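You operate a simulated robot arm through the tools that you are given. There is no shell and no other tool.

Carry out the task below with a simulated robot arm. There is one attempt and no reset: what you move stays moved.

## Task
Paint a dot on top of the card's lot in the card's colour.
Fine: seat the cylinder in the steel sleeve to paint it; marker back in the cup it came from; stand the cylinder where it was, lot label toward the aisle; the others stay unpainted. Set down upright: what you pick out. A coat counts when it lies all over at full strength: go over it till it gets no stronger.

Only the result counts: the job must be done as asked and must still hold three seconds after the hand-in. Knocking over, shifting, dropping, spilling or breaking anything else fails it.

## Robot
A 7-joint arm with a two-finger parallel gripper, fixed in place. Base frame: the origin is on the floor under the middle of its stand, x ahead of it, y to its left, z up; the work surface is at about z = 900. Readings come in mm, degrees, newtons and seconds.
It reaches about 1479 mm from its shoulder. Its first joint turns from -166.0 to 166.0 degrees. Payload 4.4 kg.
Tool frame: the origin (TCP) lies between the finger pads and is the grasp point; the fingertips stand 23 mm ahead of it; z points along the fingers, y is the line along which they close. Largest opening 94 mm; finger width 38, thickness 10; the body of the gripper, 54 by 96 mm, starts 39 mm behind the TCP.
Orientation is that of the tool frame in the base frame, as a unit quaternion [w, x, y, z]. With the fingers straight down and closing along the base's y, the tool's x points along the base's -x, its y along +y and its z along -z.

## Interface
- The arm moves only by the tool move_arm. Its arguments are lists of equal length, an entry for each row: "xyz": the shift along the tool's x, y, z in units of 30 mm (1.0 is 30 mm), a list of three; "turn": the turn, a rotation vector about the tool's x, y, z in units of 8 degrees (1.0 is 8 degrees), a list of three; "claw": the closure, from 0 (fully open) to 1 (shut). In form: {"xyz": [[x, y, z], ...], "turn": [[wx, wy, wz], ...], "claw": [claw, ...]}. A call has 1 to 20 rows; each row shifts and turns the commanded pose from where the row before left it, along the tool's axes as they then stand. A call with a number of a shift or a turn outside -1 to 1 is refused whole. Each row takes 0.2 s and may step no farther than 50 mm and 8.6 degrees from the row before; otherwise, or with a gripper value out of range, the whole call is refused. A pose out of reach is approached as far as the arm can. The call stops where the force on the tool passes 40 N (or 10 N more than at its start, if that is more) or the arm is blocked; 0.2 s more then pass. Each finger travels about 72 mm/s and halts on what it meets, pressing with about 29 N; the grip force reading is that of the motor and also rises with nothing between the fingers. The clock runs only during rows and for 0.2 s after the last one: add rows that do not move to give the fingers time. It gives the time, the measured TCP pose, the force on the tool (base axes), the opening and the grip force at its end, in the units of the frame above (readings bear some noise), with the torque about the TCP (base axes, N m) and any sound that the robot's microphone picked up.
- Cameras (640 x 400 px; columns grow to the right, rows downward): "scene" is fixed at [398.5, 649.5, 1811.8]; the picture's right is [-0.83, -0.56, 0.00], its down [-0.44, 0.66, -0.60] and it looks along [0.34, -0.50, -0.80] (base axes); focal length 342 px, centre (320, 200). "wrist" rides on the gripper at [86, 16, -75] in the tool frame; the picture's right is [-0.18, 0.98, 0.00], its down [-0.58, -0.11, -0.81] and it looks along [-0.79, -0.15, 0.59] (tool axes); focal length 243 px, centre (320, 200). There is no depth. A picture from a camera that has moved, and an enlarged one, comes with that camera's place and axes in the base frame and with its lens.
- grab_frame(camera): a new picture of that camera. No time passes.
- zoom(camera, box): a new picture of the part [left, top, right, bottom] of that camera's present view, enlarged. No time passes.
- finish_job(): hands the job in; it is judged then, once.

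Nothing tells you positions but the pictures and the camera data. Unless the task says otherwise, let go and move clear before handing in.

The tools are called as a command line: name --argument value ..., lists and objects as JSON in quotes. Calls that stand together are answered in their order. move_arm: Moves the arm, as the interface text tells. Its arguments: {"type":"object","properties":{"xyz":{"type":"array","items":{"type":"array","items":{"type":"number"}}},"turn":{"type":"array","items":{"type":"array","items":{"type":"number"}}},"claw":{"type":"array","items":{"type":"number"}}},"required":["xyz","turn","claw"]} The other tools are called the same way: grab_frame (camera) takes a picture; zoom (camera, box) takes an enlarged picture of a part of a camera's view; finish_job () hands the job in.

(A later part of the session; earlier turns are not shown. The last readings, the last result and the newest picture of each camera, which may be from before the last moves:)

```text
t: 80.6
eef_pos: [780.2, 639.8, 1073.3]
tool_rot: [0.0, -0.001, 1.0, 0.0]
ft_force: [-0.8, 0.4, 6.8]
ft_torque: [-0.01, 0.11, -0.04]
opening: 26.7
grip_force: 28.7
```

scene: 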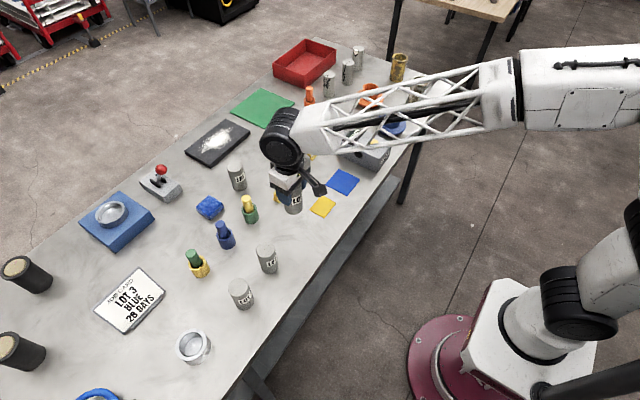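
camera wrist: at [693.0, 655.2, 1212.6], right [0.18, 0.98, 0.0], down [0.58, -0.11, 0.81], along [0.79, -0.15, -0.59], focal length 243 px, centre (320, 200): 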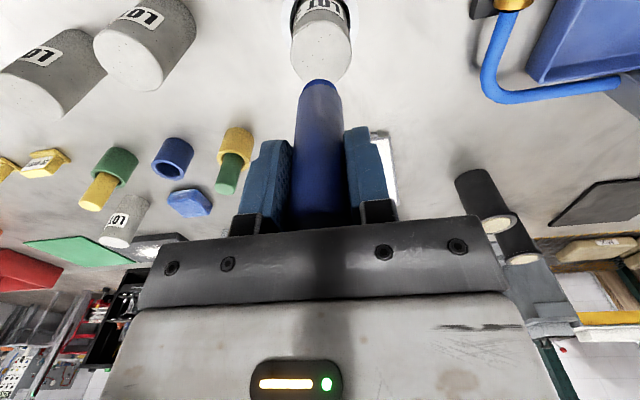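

move_arm --xyz '[[-0.2333, -0.2333, 0.003], [0.2333, 0, 0.003], [0.2333, 0, 0.003], [0, 0.1167, 0.003], [-0.2333, 0, 0.003], [-0.2333, 0, 0.003], [0, 0.1167, 0.003], [0.2333, 0, 0.003], [0.2333, 0, 0.003], [0, 0.1167, 0.003], [-0.2333, 0, 0.003], [-0.2333, 0, 0.003], [0, 0.1167, 0.003], [0.2333, 0, 0.003], [0.2333, 0, 0.003], [-0.2333, -0.2333, 0.003], [-0.2333, 0.2333, 0.003], [0.2333, -0.2333, 0.003], [0.2333, -0.2333, 0.003], [-0.2333, 0.2333, 0.003]]' --turn '[[0, 0, 0], [0, 0, 0], [0, 0, 0], [0, 0, 0], [0, 0, 0], [0, 0, 0], [0, 0, 0], [0, 0, 0], [0, 0, 0], [0, 0, 0], [0, 0, 0], [0, 0, 0], [0, 0, 0], [0, 0, 0], [0, 0, 0], [0, 0, 0], [0, 0, 0], [0, 0, 0], [0, 0, 0], [0, 0, 0]]' --claw '[1, 1, 1, 1, 1, 1, 1, 1, 1, 1, 1, 1, 1, 1, 1, 1, 1, 1, 1, 1]'

zoom --camera "wrist" --box '[260, 40, 380, 140]'

```text
t: 84.8
eef_pos: [780.4, 639.4, 1069.0]
tool_rot: [0.0, -0.001, 1.0, 0.0]
ft_force: [-0.4, 0.2, -0.2]
ft_torque: [-0.01, 0.01, 0.02]
opening: 26.7
grip_force: 29.5
```

```text
4.00 times, centred on (320, 90) of wrist
camera zoom: at [693.5, 655.0, 1143.8], right [0.18, 0.98, 0.0], down [0.58, -0.11, 0.81], along [0.79, -0.15, -0.59], focal length 970 px, centre (320, 640)
```

zoom: 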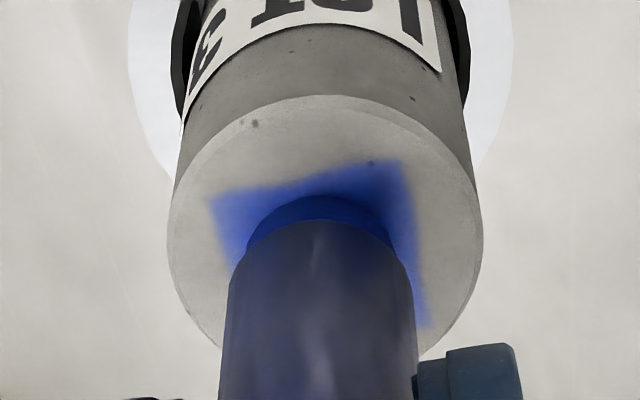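

move_arm --xyz '[[0, 0, -0.2], [0, 0, -0.6], [0, 0, -0.8], [0, 0, -0.8], [0, 0, 0]]' --turn '[[0, 0, 0], [0, 0, 0], [0, 0, 0], [0, 0, 0], [0, 0, 0]]' --claw '[1, 1, 1, 1, 1]'

zoom --camera "wrist" --box '[260, 0, 380, 100]'

zoom --camera "scene" --box '[140, 280, 240, 360]'

zoom --camera "wrist" --box '[220, 60, 440, 240]'

```text
t: 86.0
eef_pos: [779.9, 640.0, 1141.3]
tool_rot: [0.0, 0.0, 1.0, 0.0]
ft_force: [-0.1, 0.1, -0.5]
ft_torque: [0.01, 0.04, 0.02]
opening: 26.4
grip_force: 28.7
```

```text
4.00 times, centred on (320, 50) of wrist
camera zoom: at [693.3, 655.5, 1215.9], right [0.18, 0.98, 0.0], down [0.58, -0.11, 0.81], along [0.79, -0.15, -0.59], focal length 970 px, centre (320, 800)
```

zoom: 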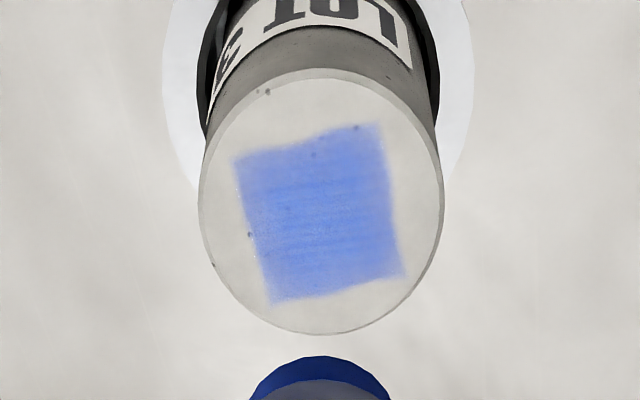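

```text
5.00 times, centred on (190, 320) of scene
camera zoom: at [398.5, 649.5, 1811.8], right [-0.83, -0.56, 0.0], down [-0.44, 0.66, -0.6], along [0.34, -0.5, -0.8], focal length 1711 px, centre (970, -400)
```

zoom: 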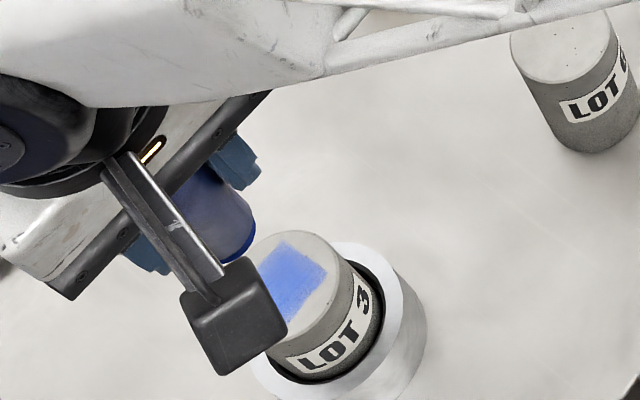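

```text
2.22 times, centred on (330, 150) of wrist
camera zoom: at [693.3, 655.5, 1215.9], right [0.18, 0.98, 0.0], down [0.58, -0.11, 0.81], along [0.79, -0.15, -0.59], focal length 539 px, centre (298, 311)
```

zoom: 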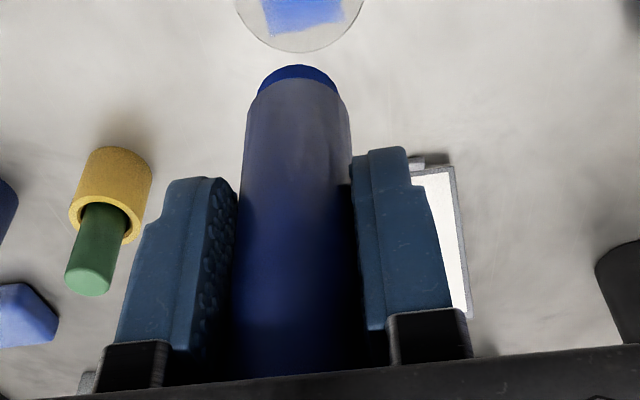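

The shade looks the same as after the earlier passes, which suggests it's saturated. I'll zoom in tight to check it's even.

zoom --camera "wrist" --box '[296, 15, 366, 85]'

zoom --camera "scene" --box '[180, 320, 216, 350]'

```text
5.71 times, centred on (331, 50) of wrist
camera zoom: at [693.3, 655.5, 1215.9], right [0.18, 0.98, 0.0], down [0.58, -0.11, 0.81], along [0.79, -0.15, -0.59], focal length 1386 px, centre (257, 1057)
```

zoom: 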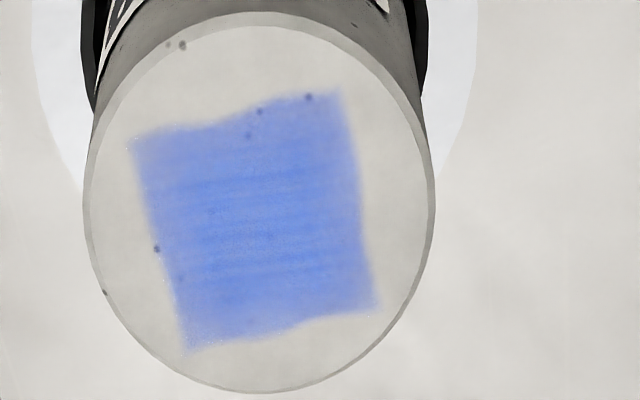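

```text
13.33 times, centred on (198, 335) of scene
camera zoom: at [398.5, 649.5, 1811.8], right [-0.83, -0.56, 0.0], down [-0.44, 0.66, -0.6], along [0.34, -0.5, -0.8], focal length 4563 px, centre (1947, -1600)
```

zoom: 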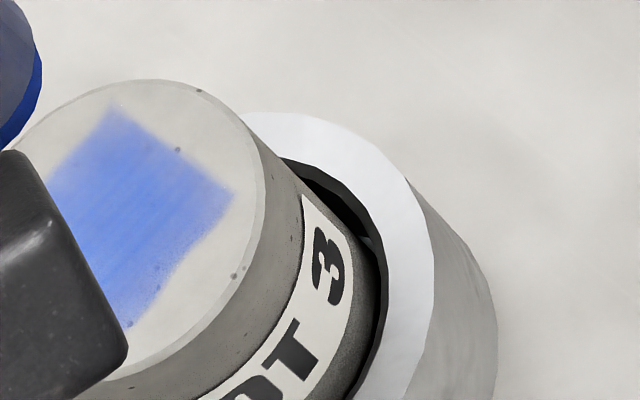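

The dot is uniform, but I want to be sure it's at full strength. I'll do one more pass with mostly y strokes, which slip less in the grip, and check the pressure as I go.

move_arm --xyz '[[0, 0, 0.8], [0, 0, 0.8], [0, 0, 0.5], [0, 0, 0.15], [0, 0, 0.1], [0, 0, 0.06], [0, 0, 0.01], [0, 0, 0]]' --turn '[[0, 0, 0], [0, 0, 0], [0, 0, 0], [0, 0, 0], [0, 0, 0], [0, 0, 0], [0, 0, 0], [0, 0, 0]]' --claw '[1, 1, 1, 1, 1, 1, 1, 1]'

```text
t: 87.8
eef_pos: [781.6, 638.8, 1070.6]
tool_rot: [-0.001, 0.0, 1.0, 0.0]
ft_force: [1.2, 0.5, 4.1]
ft_torque: [0.02, -0.01, -0.02]
opening: 26.6
grip_force: 29.3
```

move_arm --xyz '[[0, 0.2333, 0.015], [0, -0.2333, 0.002], [0, -0.2333, 0.002], [0, 0.2333, 0.002], [0.1, 0.2333, 0.002], [0, -0.2333, 0.002], [0, -0.2333, 0.002], [0, 0.2333, 0.002], [0, 0, 0]]' --turn '[[0, 0, 0], [0, 0, 0], [0, 0, 0], [0, 0, 0], [0, 0, 0], [0, 0, 0], [0, 0, 0], [0, 0, 0], [0, 0, 0]]' --claw '[1, 1, 1, 1, 1, 1, 1, 1, 1]'

```text
t: 89.8
eef_pos: [777.4, 639.4, 1067.4]
tool_rot: [0.0, 0.001, 1.0, 0.001]
ft_force: [0.1, -0.8, 2.6]
ft_torque: [0.04, -0.06, 0.0]
opening: 26.8
grip_force: 29.3
```

Contact is holding. Continuing the y strokes across the other lanes.

move_arm --xyz '[[0.1, 0.2333, 0.01], [0, -0.2333, 0.002], [0, -0.2333, 0.002], [0, 0.2333, 0.002], [-0.1, 0.2333, 0.002], [-0.1, -0.2333, 0.002], [0, -0.2333, 0.002], [0, 0.2333, 0.002], [0, 0, 0]]' --turn '[[0, 0, 0], [0, 0, 0], [0, 0, 0], [0, 0, 0], [0, 0, 0], [0, 0, 0], [0, 0, 0], [0, 0, 0], [0, 0, 0]]' --claw '[1, 1, 1, 1, 1, 1, 1, 1, 1]'

move_arm --xyz '[[-0.1, 0.2333, 0.015], [0, -0.2333, 0.002], [0, -0.2333, 0.002], [0, 0.2333, 0.002], [-0.1, 0.2333, 0.002], [0, -0.2333, 0.002], [0, -0.2333, 0.002], [0, 0.2333, 0.002], [0.2, 0, 0]]' --turn '[[0, 0, 0], [0, 0, 0], [0, 0, 0], [0, 0, 0], [0, 0, 0], [0, 0, 0], [0, 0, 0], [0, 0, 0], [0, 0, 0]]' --claw '[1, 1, 1, 1, 1, 1, 1, 1, 1]'

zoom --camera "wrist" --box '[260, 40, 380, 140]'

```text
t: 91.8
eef_pos: [781.1, 639.7, 1067.5]
tool_rot: [-0.001, 0.0, 1.0, 0.0]
ft_force: [-0.7, -4.2, 11.4]
ft_torque: [-0.27, 0.03, 0.03]
opening: 26.9
grip_force: 28.5
```

```text
t: 93.8
eef_pos: [780.5, 638.7, 1066.6]
tool_rot: [0.001, 0.0, 1.0, 0.0]
ft_force: [7.3, -0.5, 25.0]
ft_torque: [-0.05, -0.45, -0.02]
opening: 27.1
grip_force: 28.5
```

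```text
4.00 times, centred on (320, 90) of wrist
camera zoom: at [693.7, 654.8, 1141.3], right [0.18, 0.98, 0.0], down [0.58, -0.11, 0.81], along [0.79, -0.15, -0.59], focal length 970 px, centre (320, 640)
```

zoom: 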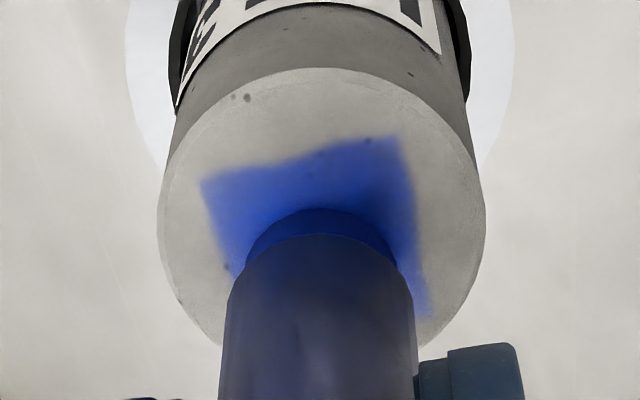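

That was a firm pass, ending at 25 N. I'll lift and compare the shade from the same viewpoint.

move_arm --xyz '[[0, 0, -0.2], [0, 0, -0.6], [0, 0, -0.8], [0, 0, -0.8], [0, 0, -0.1], [0, 0, 0]]' --turn '[[0, 0, 0], [0, 0, 0], [0, 0, 0], [0, 0, 0], [0, 0, 0], [0, 0, 0]]' --claw '[1, 1, 1, 1, 1, 1]'

zoom --camera "wrist" --box '[296, 15, 366, 85]'

zoom --camera "scene" --box '[140, 280, 240, 360]'

zoom --camera "wrist" --box '[260, 0, 380, 100]'

```text
t: 95.2
eef_pos: [780.2, 640.8, 1140.5]
tool_rot: [0.0, 0.001, 1.0, 0.0]
ft_force: [0.3, -0.6, -0.4]
ft_torque: [-0.01, 0.02, 0.0]
opening: 27.1
grip_force: 28.7
```

```text
5.71 times, centred on (331, 50) of wrist
camera zoom: at [694.1, 655.2, 1215.2], right [0.18, 0.98, 0.0], down [0.58, -0.11, 0.81], along [0.79, -0.15, -0.59], focal length 1386 px, centre (257, 1057)
```

zoom: 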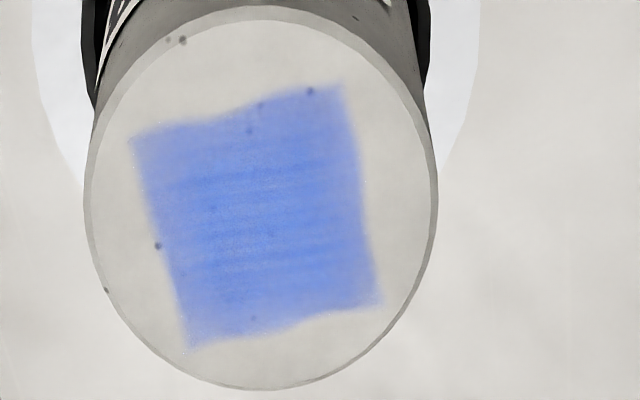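

```text
5.00 times, centred on (190, 320) of scene
camera zoom: at [398.5, 649.5, 1811.8], right [-0.83, -0.56, 0.0], down [-0.44, 0.66, -0.6], along [0.34, -0.5, -0.8], focal length 1711 px, centre (970, -400)
```

zoom: 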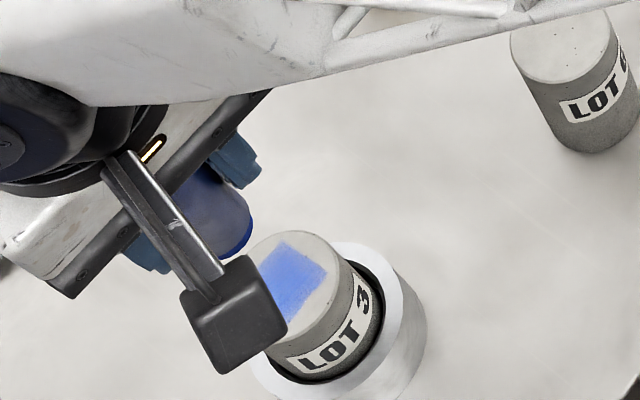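

```text
4.00 times, centred on (320, 50) of wrist
camera zoom: at [694.1, 655.2, 1215.2], right [0.18, 0.98, 0.0], down [0.58, -0.11, 0.81], along [0.79, -0.15, -0.59], focal length 970 px, centre (320, 800)
```

zoom: 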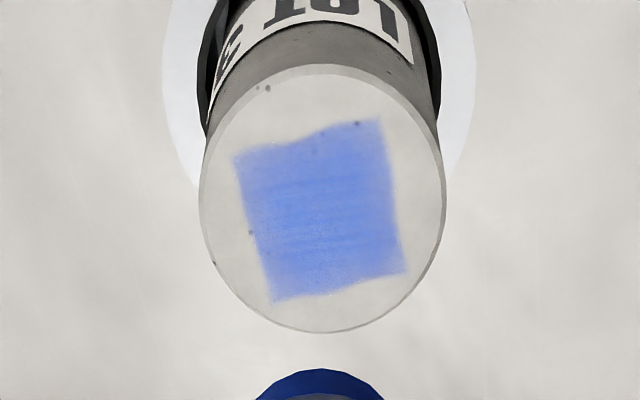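

The dot is identical to the previous pass, so the coat is at full strength. Before returning the marker I'll check how it sits in the grip.

zoom --camera "wrist" --box '[220, 70, 420, 240]'

zoom --camera "wrist" --box '[280, 80, 360, 140]'

zoom --camera "scene" --box '[140, 290, 200, 340]'

```text
2.35 times, centred on (320, 155) of wrist
camera zoom: at [694.1, 655.2, 1215.2], right [0.18, 0.98, 0.0], down [0.58, -0.11, 0.81], along [0.79, -0.15, -0.59], focal length 571 px, centre (320, 306)
```

zoom: 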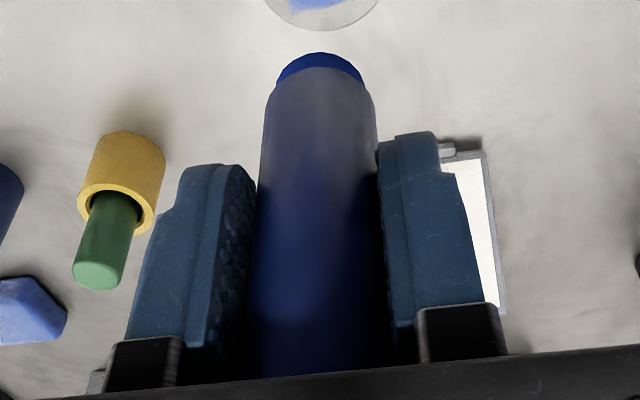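

```text
6.67 times, centred on (320, 110) of wrist
camera zoom: at [694.1, 655.2, 1215.2], right [0.18, 0.98, 0.0], down [0.58, -0.11, 0.81], along [0.79, -0.15, -0.59], focal length 1618 px, centre (320, 800)
```

zoom: 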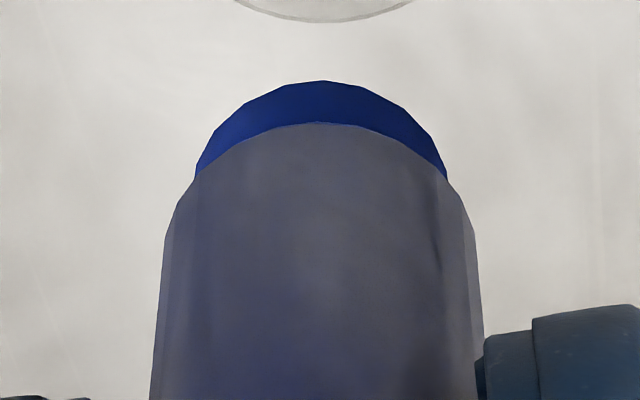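

```text
8.00 times, centred on (170, 315) of scene
camera zoom: at [398.5, 649.5, 1811.8], right [-0.83, -0.56, 0.0], down [-0.44, 0.66, -0.6], along [0.34, -0.5, -0.8], focal length 2738 px, centre (1520, -720)
```

zoom: 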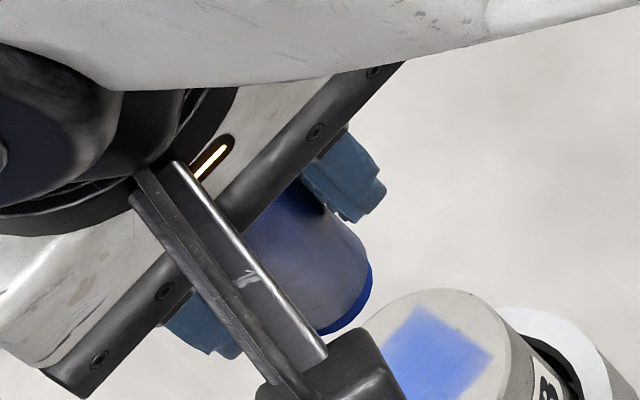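

The marker is straight and has slid up about 13 mm in the grip. I'll carry it back to above the blue cup.

move_arm --xyz '[[-0.2, -0.4, 0], [-0.45, -0.8, 0], [-0.478, -0.9, 0], [-0.478, -0.9, 0], [-0.478, -0.9, 0], [-0.478, -0.9, 0], [-0.478, -0.9, 0], [-0.478, -0.9, 0], [-0.478, -0.9, 0], [-0.478, -0.9, 0], [-0.313, -0.607, 0], [0, 0, 0], [0, 0, 0]]' --turn '[[0, 0, 0], [0, 0, 0], [0, 0, 0], [0, 0, 0], [0, 0, 0], [0, 0, 0], [0, 0, 0], [0, 0, 0], [0, 0, 0], [0, 0, 0], [0, 0, 0], [0, 0, 0], [0, 0, 0]]' --claw '[1, 1, 1, 1, 1, 1, 1, 1, 1, 1, 1, 1, 1]'

zoom --camera "wrist" --box '[220, 0, 440, 200]'

zoom --camera "scene" --box '[140, 250, 340, 400]'

```text
t: 98.0
eef_pos: [924.5, 371.3, 1141.9]
tool_rot: [0.0, 0.001, 1.0, 0.0]
ft_force: [-0.6, -0.2, -0.5]
ft_torque: [-0.01, 0.01, 0.03]
opening: 26.7
grip_force: 28.9
```

```text
2.00 times, centred on (330, 100) of wrist
camera zoom: at [837.5, 384.9, 1215.5], right [0.18, 0.98, 0.0], down [0.58, -0.11, 0.81], along [0.79, -0.15, -0.59], focal length 485 px, centre (300, 400)
```

zoom: 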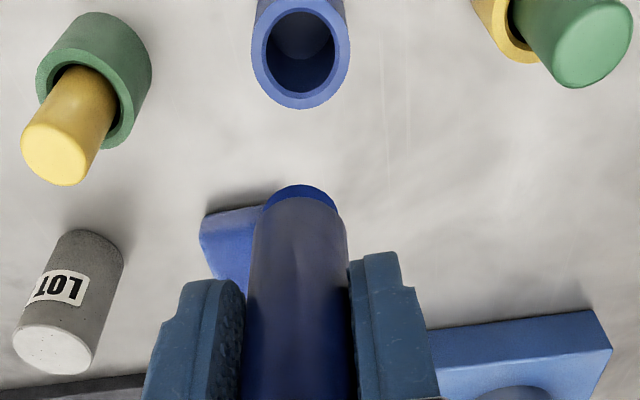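

```text
2.67 times, centred on (240, 325) of scene
camera zoom: at [398.5, 649.5, 1811.8], right [-0.83, -0.56, 0.0], down [-0.44, 0.66, -0.6], along [0.34, -0.5, -0.8], focal length 912 px, centre (533, -133)
```

zoom: 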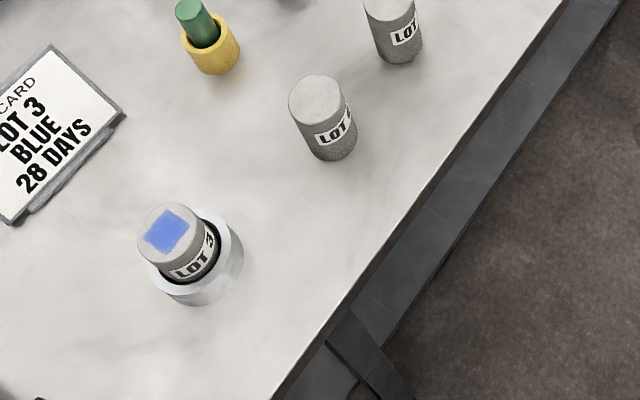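

The cup is directly below and lined up with the nib. I'll lower until the nib is just above the rim.

move_arm --xyz '[[0, 0, 0.5], [0, 0, 0.9], [0, 0, 0.9], [0, 0, 0.9], [0, 0, 0.6], [0, 0, 0.1], [0, 0, 0], [0, 0, 0]]' --turn '[[0, 0, 0], [0, 0, 0], [0, 0, 0], [0, 0, 0], [0, 0, 0], [0, 0, 0], [0, 0, 0], [0, 0, 0]]' --claw '[1, 1, 1, 1, 1, 1, 1, 1]'

zoom --camera "wrist" --box '[240, 20, 400, 180]'

zoom --camera "scene" --box '[170, 180, 290, 270]'

```text
t: 99.8
eef_pos: [923.9, 369.4, 1023.7]
tool_rot: [0.0, 0.001, 1.0, 0.0]
ft_force: [-0.4, -0.4, -0.3]
ft_torque: [-0.01, 0.02, 0.03]
opening: 27.0
grip_force: 29.0
```

```text
2.50 times, centred on (320, 100) of wrist
camera zoom: at [836.8, 385.0, 1098.2], right [0.18, 0.98, 0.0], down [0.58, -0.11, 0.81], along [0.79, -0.15, -0.59], focal length 606 px, centre (320, 450)
```

zoom: 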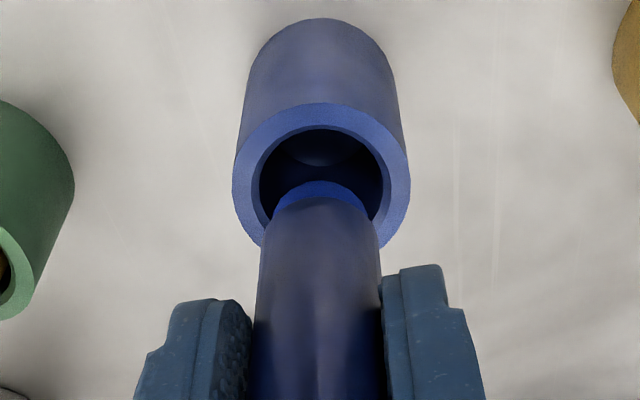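

```text
4.44 times, centred on (230, 225) of scene
camera zoom: at [398.5, 649.5, 1811.8], right [-0.83, -0.56, 0.0], down [-0.44, 0.66, -0.6], along [0.34, -0.5, -0.8], focal length 1521 px, centre (720, 89)
```

zoom: 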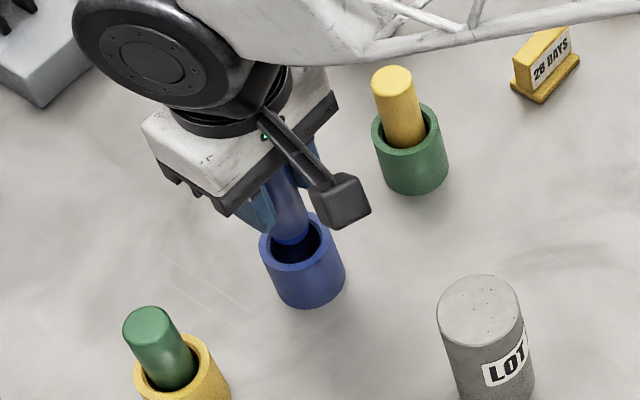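

The nib is over the opening and aligned within 1 mm. I'll lower the marker into the cup slowly, stopping with the fingertips just above the rim.

move_arm --xyz '[[-0.01, 0, 0.2], [0, 0, 0.3], [0, 0, 0.3], [0, 0, 0.3], [0, 0, 0.25], [0, 0, 0.1], [0, 0, 0]]' --turn '[[0, 0, 0], [0, 0, 0], [0, 0, 0], [0, 0, 0], [0, 0, 0], [0, 0, 0], [0, 0, 0]]' --claw '[1, 1, 1, 1, 1, 1, 1]'

zoom --camera "wrist" --box '[220, 40, 420, 220]'

zoom --camera "scene" --box '[190, 190, 270, 260]'

```text
t: 101.4
eef_pos: [924.8, 370.4, 980.7]
tool_rot: [0.0, 0.0, 1.0, 0.0]
ft_force: [0.5, 0.4, -1.0]
ft_torque: [0.0, -0.03, -0.05]
opening: 26.9
grip_force: 28.9
```

```text
2.22 times, centred on (320, 130) of wrist
camera zoom: at [837.4, 384.8, 1054.8], right [0.18, 0.98, 0.0], down [0.58, -0.11, 0.81], along [0.79, -0.15, -0.59], focal length 539 px, centre (320, 356)
```

zoom: 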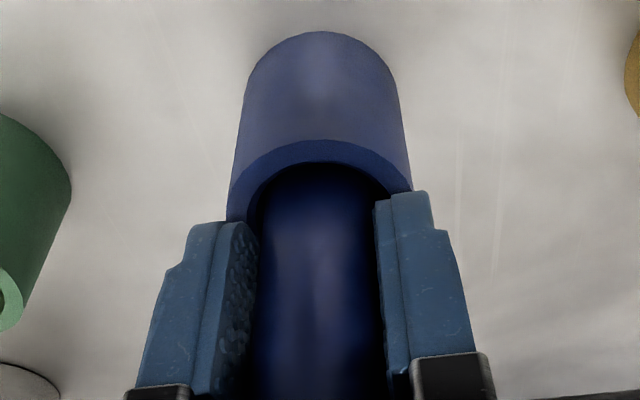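

```text
5.71 times, centred on (230, 225) of scene
camera zoom: at [398.5, 649.5, 1811.8], right [-0.83, -0.56, 0.0], down [-0.44, 0.66, -0.6], along [0.34, -0.5, -0.8], focal length 1956 px, centre (834, 57)
```

zoom: 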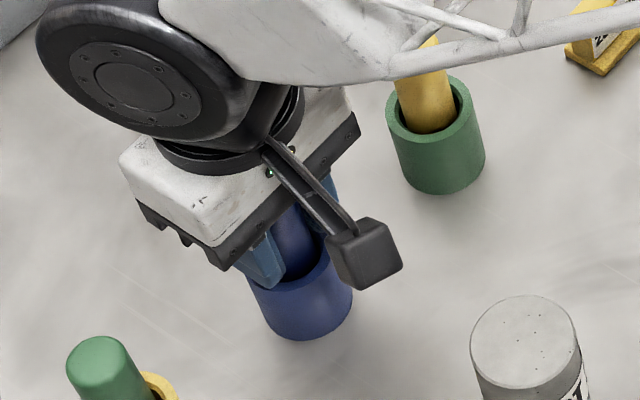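

move_arm --xyz '[[0, 0, 0.05], [0, 0, 0.05], [0, 0, 0]]' --turn '[[0, 0, 0], [0, 0, 0], [0, 0, 0]]' --claw '[1, 1, 1]'

zoom --camera "wrist" --box '[220, 40, 420, 220]'

```text
t: 102.2
eef_pos: [924.3, 370.4, 977.1]
tool_rot: [0.001, 0.001, 1.0, 0.0]
ft_force: [0.3, 0.7, -0.1]
ft_torque: [-0.01, -0.02, 0.0]
opening: 27.0
grip_force: 29.2
```

```text
2.22 times, centred on (320, 130) of wrist
camera zoom: at [837.2, 385.0, 1051.6], right [0.18, 0.98, 0.0], down [0.58, -0.11, 0.81], along [0.79, -0.15, -0.59], focal length 539 px, centre (320, 356)
```

zoom: 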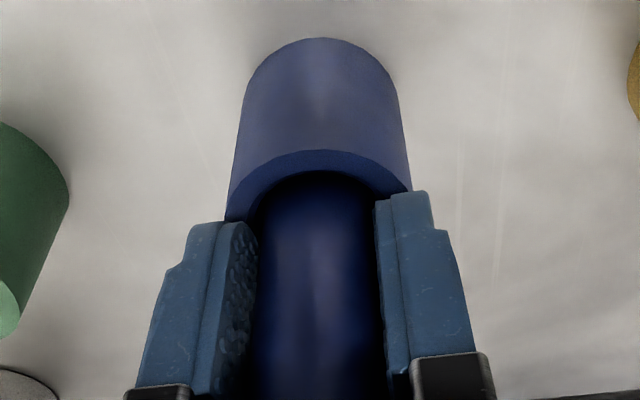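

move_arm --xyz '[[0, 0, 0.04], [0, 0, 0]]' --turn '[[0, 0, 0], [0, 0, 0]]' --claw '[1, 1]'

move_arm --xyz '[[0, 0, 0.03], [0, 0, 0]]' --turn '[[0, 0, 0], [0, 0, 0]]' --claw '[1, 1]'

```text
t: 102.8
eef_pos: [924.6, 370.3, 976.5]
tool_rot: [-0.001, 0.0, 1.0, -0.001]
ft_force: [0.7, -0.3, -0.7]
ft_torque: [0.01, -0.02, -0.01]
opening: 27.3
grip_force: 28.6
```

```text
t: 103.4
eef_pos: [924.8, 369.5, 975.8]
tool_rot: [0.0, 0.001, 1.0, 0.0]
ft_force: [-0.3, 0.5, -0.1]
ft_torque: [-0.02, -0.02, 0.0]
opening: 26.7
grip_force: 29.0
```

The fingertips are just above the rim with no contact. I'll relax the grip bit by bit so the marker slides down gently to the cup floor.

move_arm --xyz '[[0, 0, 0], [0, 0, 0], [0, 0, 0], [0, 0, 0]]' --turn '[[0, 0, 0], [0, 0, 0], [0, 0, 0], [0, 0, 0]]' --claw '[0.75, 0.73, 0.725, 0.72]'

zoom --camera "wrist" --box '[220, 40, 420, 220]'

```text
t: 104.4
eef_pos: [924.7, 369.3, 975.2]
tool_rot: [-0.001, -0.001, 1.0, 0.0]
ft_force: [0.4, 0.5, 0.4]
ft_torque: [0.0, 0.0, 0.0]
opening: 27.5
grip_force: 1.3
```

```text
2.22 times, centred on (320, 130) of wrist
camera zoom: at [837.2, 384.9, 1049.4], right [0.18, 0.98, 0.0], down [0.58, -0.11, 0.81], along [0.79, -0.15, -0.59], focal length 539 px, centre (320, 356)
```

zoom: 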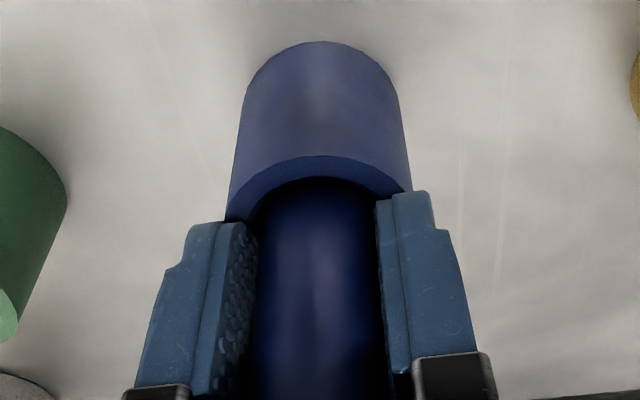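

move_arm --xyz '[[0, 0, 0], [0, 0, 0], [0, 0, 0], [0, 0, 0], [0, 0, 0]]' --turn '[[0, 0, 0], [0, 0, 0], [0, 0, 0], [0, 0, 0], [0, 0, 0]]' --claw '[0.715, 0.71, 0.705, 0.7, 0.695]'

zoom --camera "wrist" --box '[220, 40, 420, 220]'

```text
t: 105.6
eef_pos: [923.8, 370.9, 976.5]
tool_rot: [0.0, 0.001, 1.0, -0.001]
ft_force: [-0.7, 0.8, 0.2]
ft_torque: [0.0, 0.01, 0.0]
opening: 28.6
grip_force: 0.1
```

```text
2.22 times, centred on (320, 130) of wrist
camera zoom: at [837.2, 384.9, 1049.4], right [0.18, 0.98, 0.0], down [0.58, -0.11, 0.81], along [0.79, -0.15, -0.59], focal length 539 px, centre (320, 356)
```

zoom: 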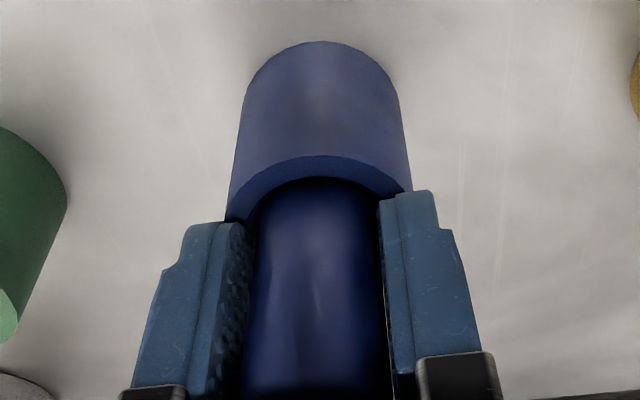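

The marker has slid down and is free. I'll open further and rise straight up.

move_arm --xyz '[[0, 0, 0], [0, 0, 0], [0, 0, 0], [0, 0, -0.3], [0, 0, -0.7], [0, 0, -0.9], [0, 0, -0.9], [0, 0, -0.9], [0, 0, -0.9], [0, 0, 0]]' --turn '[[0, 0, 0], [0, 0, 0], [0, 0, 0], [0, 0, 0], [0, 0, 0], [0, 0, 0], [0, 0, 0], [0, 0, 0], [0, 0, 0], [0, 0, 0]]' --claw '[0.6, 0.4, 0.25, 0.25, 0.25, 0.25, 0.25, 0.25, 0.25, 0.25]'

grab_frame --camera "wrist"

zoom --camera "wrist" --box '[240, 0, 400, 120]'

zoom --camera "scene" --box '[170, 180, 290, 270]'

```text
t: 107.8
eef_pos: [923.5, 370.7, 1113.9]
tool_rot: [0.0, 0.0, 1.0, -0.001]
ft_force: [0.4, 0.2, 0.3]
ft_torque: [0.01, 0.02, -0.03]
opening: 70.4
grip_force: 0.0
```

```text
taken
camera wrist: at [836.8, 385.7, 1188.4], right [0.18, 0.98, 0.0], down [0.58, -0.11, 0.81], along [0.79, -0.15, -0.59], focal length 243 px, centre (320, 200)
```

wrist: 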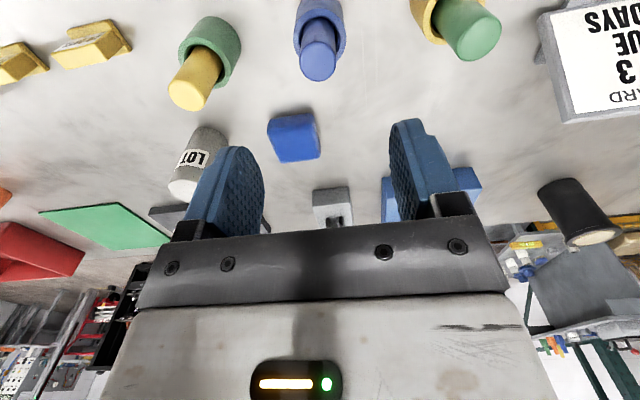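

```text
3.33 times, centred on (320, 60) of wrist
camera zoom: at [836.8, 385.7, 1188.4], right [0.18, 0.98, 0.0], down [0.58, -0.11, 0.81], along [0.79, -0.15, -0.59], focal length 809 px, centre (320, 667)
```

zoom: 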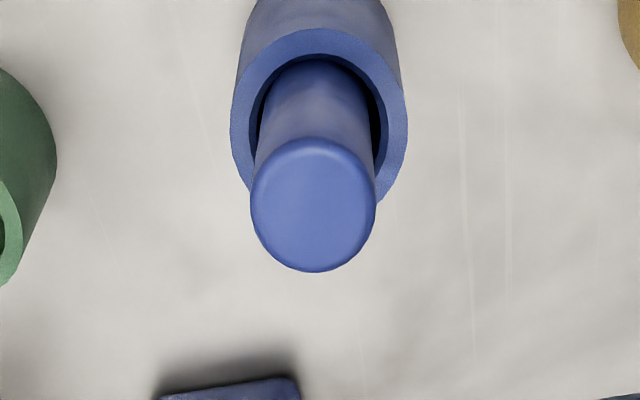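

```text
4.44 times, centred on (230, 225) of scene
camera zoom: at [398.5, 649.5, 1811.8], right [-0.83, -0.56, 0.0], down [-0.44, 0.66, -0.6], along [0.34, -0.5, -0.8], focal length 1521 px, centre (720, 89)
```

zoom: 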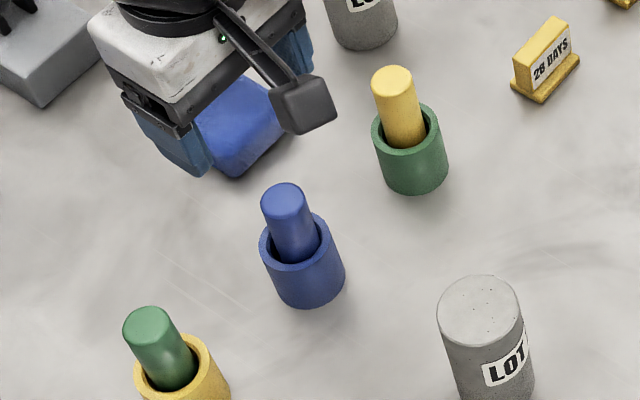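

The blue marker is back upright in its cup, and the cup hasn't moved. Now I'll return over the sleeve to pick up LOT 3.

move_arm --xyz '[[0.4777, 0.8987, 0], [0.4777, 0.8987, 0], [0.4777, 0.8987, 0], [0.4777, 0.8987, 0], [0.4777, 0.8987, 0.1], [0.4777, 0.8987, 0.1], [0.4777, 0.8987, 0.1], [0.4777, 0.8987, 0.1], [0.4777, 0.8987, 0.2], [0.4777, 0.8987, 0.2], [0, 0, 0], [0, 0, 0]]' --turn '[[0, 0, 0], [0, 0, 0], [0, 0, 0], [0, 0, 0], [0, 0, 0], [0, 0, 0], [0, 0, 0], [0, 0, 0], [0, 0, 0], [0, 0, 0], [0, 0, 0], [0, 0, 0]]' --claw '[0.25, 0.1, 0, 0, 0, 0, 0, 0, 0, 0, 0, 0]'

grab_frame --camera "wrist"

zoom --camera "wrist" --box '[220, 20, 440, 160]'

```text
t: 110.4
eef_pos: [780.8, 640.7, 1089.4]
tool_rot: [0.0, 0.0, 1.0, 0.0]
ft_force: [-0.2, 0.5, -0.8]
ft_torque: [-0.02, -0.01, 0.01]
opening: 93.8
grip_force: 0.0
```

```text
taken
camera wrist: at [694.0, 656.4, 1163.2], right [0.18, 0.98, 0.0], down [0.58, -0.11, 0.81], along [0.79, -0.15, -0.59], focal length 243 px, centre (320, 200)
```

wrist: 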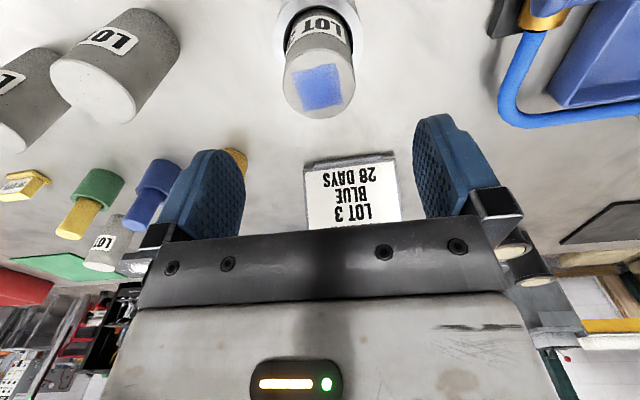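

```text
2.86 times, centred on (330, 90) of wrist
camera zoom: at [694.0, 656.4, 1163.2], right [0.18, 0.98, 0.0], down [0.58, -0.11, 0.81], along [0.79, -0.15, -0.59], focal length 693 px, centre (291, 514)
```

zoom: 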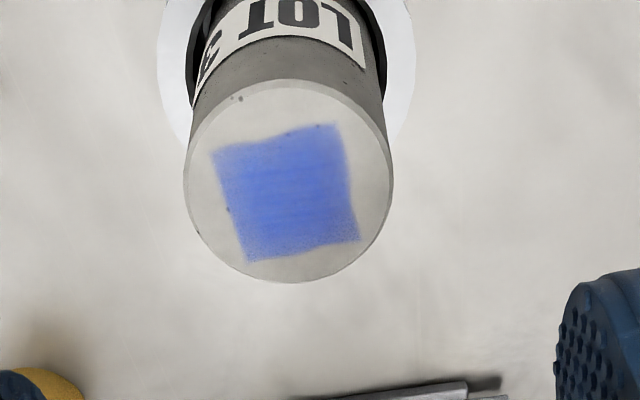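

The dot looks solid and the cylinder is centred under the hand. I'll descend and grip LOT 3 at the same height as before.

move_arm --xyz '[[-0.01, -0.02, 0.6], [0, 0, 0.9], [0, 0, 0.9], [0, 0, 0.8], [0, 0, 0.33], [0, 0, 0], [0, 0, 0]]' --turn '[[0, 0, 0], [0, 0, 0], [0, 0, 0], [0, 0, 0], [0, 0, 0], [0, 0, 0], [0, 0, 0]]' --claw '[0, 0, 0, 0, 0, 0, 0]'

zoom --camera "wrist" --box '[180, 40, 480, 240]'

```text
t: 112.0
eef_pos: [781.2, 639.5, 982.6]
tool_rot: [0.0, 0.0, 1.0, 0.001]
ft_force: [-0.7, -0.9, 0.3]
ft_torque: [0.0, 0.02, 0.02]
opening: 93.8
grip_force: 0.0
```

```text
2.00 times, centred on (330, 140) of wrist
camera zoom: at [694.8, 654.5, 1057.5], right [0.18, 0.98, 0.0], down [0.58, -0.11, 0.81], along [0.79, -0.15, -0.59], focal length 485 px, centre (300, 320)
```

zoom: 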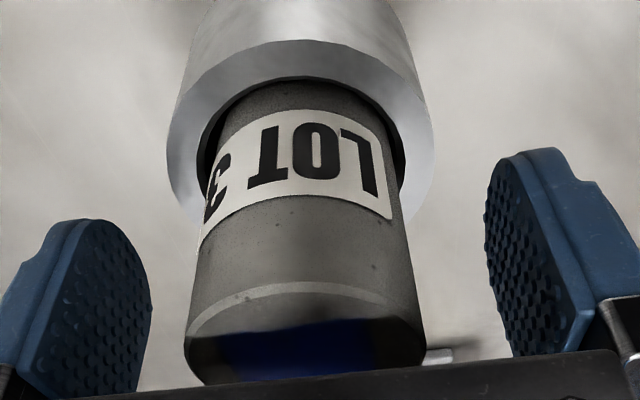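

The cylinder sits the same way as at the first grasp, apart from about 1 mm in y. I'll nudge +1 mm and close.

move_arm --xyz '[[0, 0.04, 0], [0, 0, 0], [0, 0, 0], [0, 0, 0], [0, 0, 0], [0, 0, 0]]' --turn '[[0, 0, 0], [0, 0, 0], [0, 0, 0], [0, 0, 0], [0, 0, 0], [0, 0, 0]]' --claw '[0, 0, 0.3, 1, 1, 1]'

zoom --camera "wrist" --box '[180, 40, 480, 240]'

```text
t: 113.4
eef_pos: [782.5, 640.7, 984.6]
tool_rot: [0.0, 0.0, 1.0, 0.0]
ft_force: [0.0, -0.1, -0.8]
ft_torque: [0.04, -0.04, -0.01]
opening: 49.6
grip_force: 28.7
```

```text
2.00 times, centred on (330, 140) of wrist
camera zoom: at [694.6, 655.7, 1057.8], right [0.18, 0.98, 0.0], down [0.58, -0.11, 0.81], along [0.79, -0.15, -0.59], focal length 485 px, centre (300, 320)
```

zoom: 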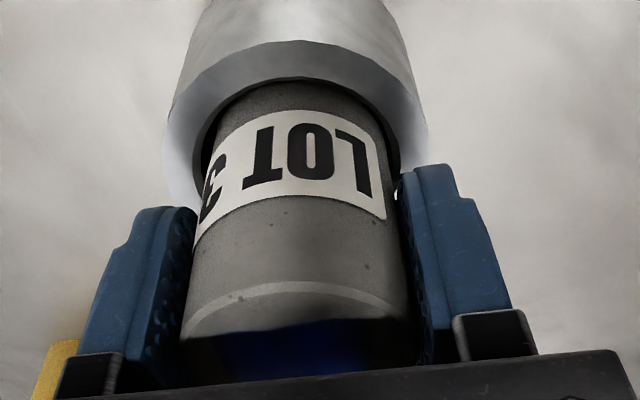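

Gripped. I'll lift straight out of the sleeve.

move_arm --xyz '[[0, 0, -0.2], [0, 0, -0.4], [0, 0, -0.6], [0, 0, -0.8], [0, 0, -0.9], [0, 0, -0.9], [0, 0, -0.9], [0, 0, -0.5], [0, 0, 0]]' --turn '[[0, 0, 0], [0, 0, 0], [0, 0, 0], [0, 0, 0], [0, 0, 0], [0, 0, 0], [0, 0, 0], [0, 0, 0], [0, 0, 0]]' --claw '[1, 1, 1, 1, 1, 1, 1, 1, 1]'

grab_frame --camera "wrist"

zoom --camera "scene" --box '[100, 250, 300, 400]'

```text
t: 115.4
eef_pos: [782.3, 640.2, 1139.4]
tool_rot: [0.0, 0.0, 1.0, 0.0]
ft_force: [0.3, 0.0, -3.8]
ft_torque: [0.0, 0.0, -0.01]
opening: 49.8
grip_force: 28.6
```

```text
taken
camera wrist: at [695.0, 655.3, 1213.4], right [0.18, 0.98, 0.0], down [0.58, -0.11, 0.81], along [0.79, -0.15, -0.59], focal length 243 px, centre (320, 200)
```

wrist: 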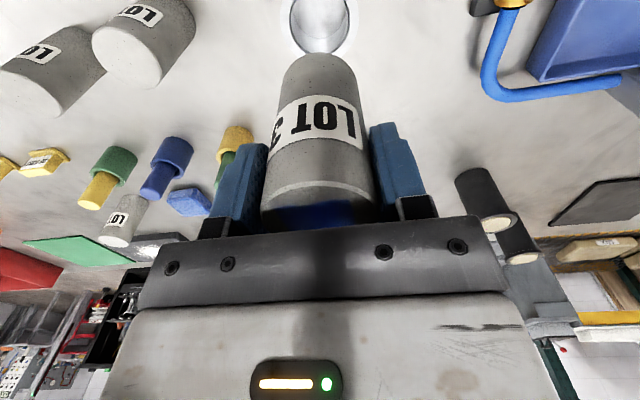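

```text
2.67 times, centred on (200, 325) of scene
camera zoom: at [398.5, 649.5, 1811.8], right [-0.83, -0.56, 0.0], down [-0.44, 0.66, -0.6], along [0.34, -0.5, -0.8], focal length 912 px, centre (640, -133)
```

zoom: 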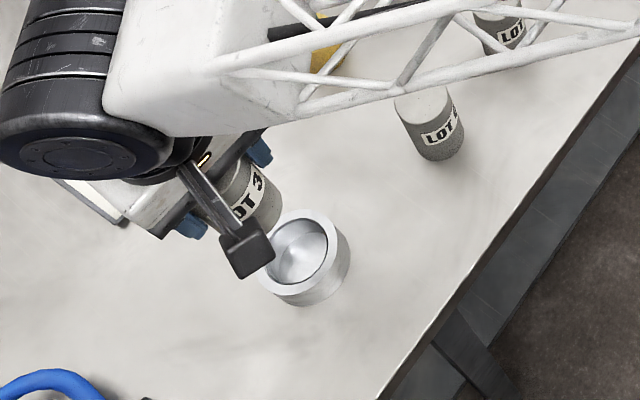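

LOT 3 is out and the sleeve hasn't moved. Carrying it back to its original spot.

move_arm --xyz '[[0.0529, -0.4, 0], [0.0529, -0.9, 0], [0.0529, -0.954, 0], [0.0529, -0.954, 0], [0.0529, -0.954, 0], [0.0529, -0.954, 0], [0.0529, -0.954, 0], [0.0529, -0.954, 0], [0.0529, -0.954, 0], [0.0529, -0.954, 0], [0.0529, -0.954, 0], [0.0529, -0.954, 0], [0.0529, -0.954, 0], [0.0529, -0.954, 0], [0, -0.585, 0], [0, 0, 0], [0, 0, 0]]' --turn '[[0, 0, 0], [0, 0, 0], [0, 0, 0], [0, 0, 0], [0, 0, 0], [0, 0, 0], [0, 0, 0], [0, 0, 0], [0, 0, 0], [0, 0, 0], [0, 0, 0], [0, 0, 0], [0, 0, 0], [0, 0, 0], [0, 0, 0], [0, 0, 0], [0, 0, 0]]' --claw '[1, 1, 1, 1, 1, 1, 1, 1, 1, 1, 1, 1, 1, 1, 1, 1, 1]'

grab_frame --camera "wrist"

```text
t: 119.0
eef_pos: [759.5, 240.8, 1141.2]
tool_rot: [0.0, 0.0, 1.0, 0.0]
ft_force: [0.4, -0.4, -3.9]
ft_torque: [0.02, 0.0, -0.01]
opening: 49.9
grip_force: 29.6
```

```text
taken
camera wrist: at [671.6, 256.2, 1213.9], right [0.18, 0.98, 0.0], down [0.58, -0.11, 0.81], along [0.79, -0.15, -0.59], focal length 243 px, centre (320, 200)
```

wrist: 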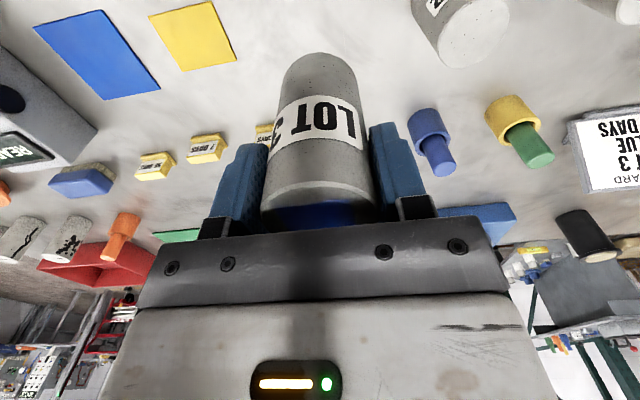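

I'm about 1 mm off, so I'll correct that while lowering to just above the bench.

move_arm --xyz '[[-0.04, -0.03, 0.6], [0, 0, 0.9], [0, 0, 0.9], [0, 0, 0.9], [0, 0, 0.9], [0, 0, 0.5], [0, 0, 0.1], [0, 0, 0], [0, 0, 0]]' --turn '[[0, 0, 0], [0, 0, 0], [0, 0, 0], [0, 0, 0], [0, 0, 0], [0, 0, 0], [0, 0, 0], [0, 0, 0], [0, 0, 0]]' --claw '[1, 1, 1, 1, 1, 1, 1, 1, 1]'

zoom --camera "wrist" --box '[180, 40, 480, 240]'

zoom --camera "scene" --box '[210, 180, 370, 300]'

```text
t: 121.0
eef_pos: [761.5, 240.2, 996.0]
tool_rot: [0.0, 0.0, 1.0, 0.0]
ft_force: [0.7, -0.1, -3.5]
ft_torque: [-0.01, -0.01, 0.02]
opening: 49.7
grip_force: 29.1
```

```text
2.00 times, centred on (330, 140) of wrist
camera zoom: at [673.8, 255.1, 1069.2], right [0.18, 0.98, 0.0], down [0.58, -0.11, 0.81], along [0.79, -0.15, -0.59], focal length 485 px, centre (300, 320)
```

zoom: 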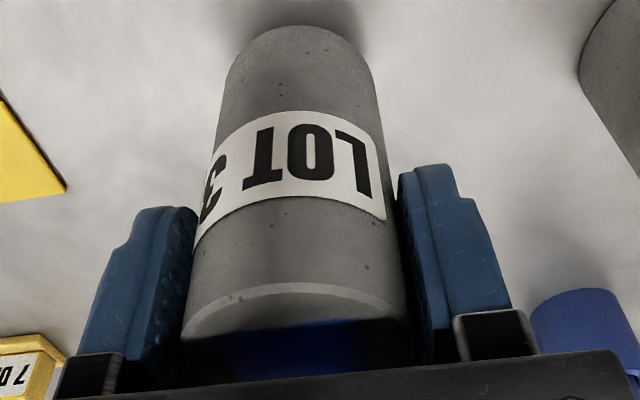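

```text
3.33 times, centred on (290, 240) of scene
camera zoom: at [398.5, 649.5, 1811.8], right [-0.83, -0.56, 0.0], down [-0.44, 0.66, -0.6], along [0.34, -0.5, -0.8], focal length 1141 px, centre (420, 67)
```

zoom: 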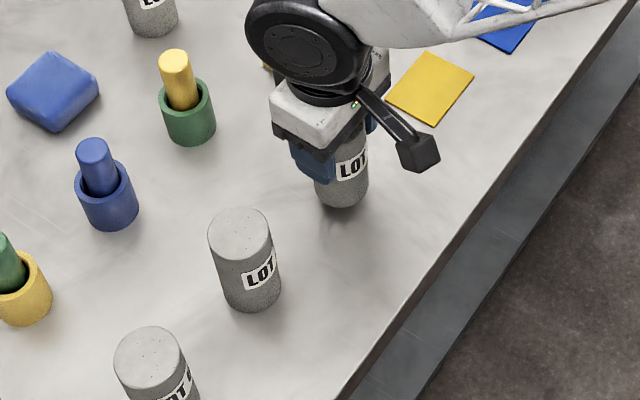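

move_arm --xyz '[[0.017, 0.01, 0.2], [0, 0, 0.15], [0, 0, 0.1], [0, 0, 0]]' --turn '[[0, 0, 0], [0, 0, 0], [0, 0, 0], [0, 0, 0]]' --claw '[1, 1, 1, 1]'

move_arm --xyz '[[0, 0, 0.04], [0, 0, 0.02], [0, 0, 0]]' --turn '[[0, 0, 0], [0, 0, 0], [0, 0, 0]]' --claw '[1, 1, 1]'

```text
t: 122.0
eef_pos: [761.9, 239.9, 980.9]
tool_rot: [0.001, 0.001, 1.0, 0.0]
ft_force: [0.0, 0.2, -5.2]
ft_torque: [-0.01, 0.02, -0.01]
opening: 49.8
grip_force: 28.9
```

```text
t: 122.8
eef_pos: [760.8, 239.1, 980.6]
tool_rot: [0.0, 0.0, 1.0, 0.0]
ft_force: [0.3, -1.0, -4.2]
ft_torque: [-0.01, -0.02, -0.03]
opening: 49.5
grip_force: 28.9
```

move_arm --xyz '[[0, 0, 0.03], [0, 0, 0]]' --turn '[[0, 0, 0], [0, 0, 0]]' --claw '[1, 1]'

zoom --camera "wrist" --box '[180, 40, 480, 240]'

```text
t: 123.4
eef_pos: [759.7, 241.2, 978.7]
tool_rot: [0.0, 0.001, 1.0, -0.001]
ft_force: [-0.1, 0.4, -4.5]
ft_torque: [0.02, 0.01, 0.01]
opening: 49.7
grip_force: 29.0
```

```text
2.00 times, centred on (330, 140) of wrist
camera zoom: at [672.8, 255.3, 1053.4], right [0.18, 0.98, 0.0], down [0.58, -0.11, 0.81], along [0.79, -0.15, -0.59], focal length 485 px, centre (300, 320)
```

zoom: 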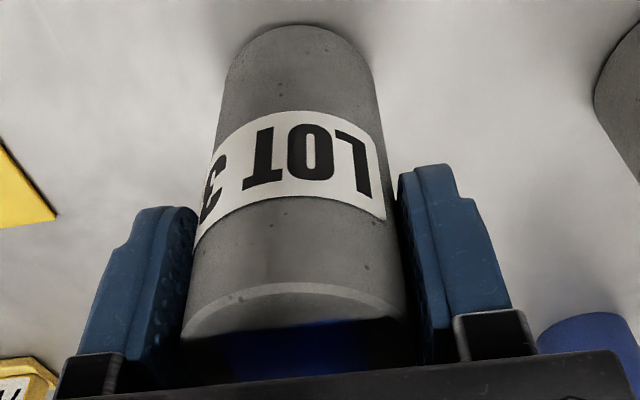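

move_arm --xyz '[[0, 0, 0.02], [0, 0, 0]]' --turn '[[0, 0, 0], [0, 0, 0]]' --claw '[1, 1]'

move_arm --xyz '[[0, 0, 0.02], [0, 0, 0]]' --turn '[[0, 0, 0], [0, 0, 0]]' --claw '[1, 1]'

```text
t: 124.0
eef_pos: [760.4, 240.9, 978.6]
tool_rot: [0.0, -0.001, 1.0, 0.001]
ft_force: [-0.2, -0.4, -4.2]
ft_torque: [-0.01, -0.02, 0.01]
opening: 49.3
grip_force: 28.5
```

```text
t: 124.6
eef_pos: [760.4, 239.4, 977.7]
tool_rot: [0.0, -0.002, 1.0, 0.0]
ft_force: [-0.2, 0.1, -4.6]
ft_torque: [0.03, -0.01, 0.01]
opening: 50.0
grip_force: 29.5
```

move_arm --xyz '[[0, 0, 0.02], [0, 0, 0]]' --turn '[[0, 0, 0], [0, 0, 0]]' --claw '[1, 1]'

zoom --camera "wrist" --box '[180, 40, 480, 240]'

```text
t: 125.2
eef_pos: [760.0, 239.8, 976.8]
tool_rot: [-0.001, 0.0, 1.0, 0.0]
ft_force: [-1.7, -0.7, -1.4]
ft_torque: [-0.03, 0.17, 0.01]
opening: 49.8
grip_force: 29.1
```

```text
2.00 times, centred on (330, 140) of wrist
camera zoom: at [673.2, 255.2, 1051.8], right [0.18, 0.98, 0.0], down [0.58, -0.11, 0.81], along [0.79, -0.15, -0.59], focal length 485 px, centre (300, 320)
```

zoom: 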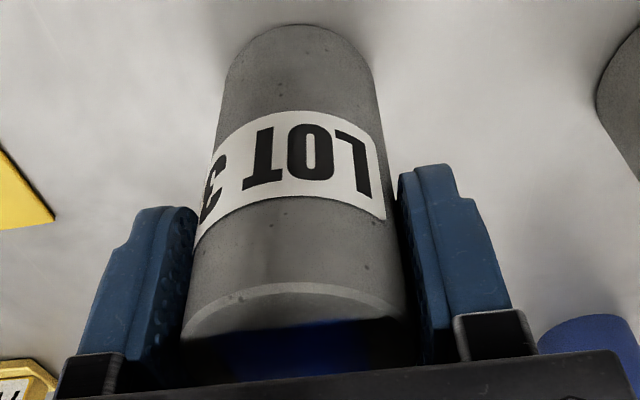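

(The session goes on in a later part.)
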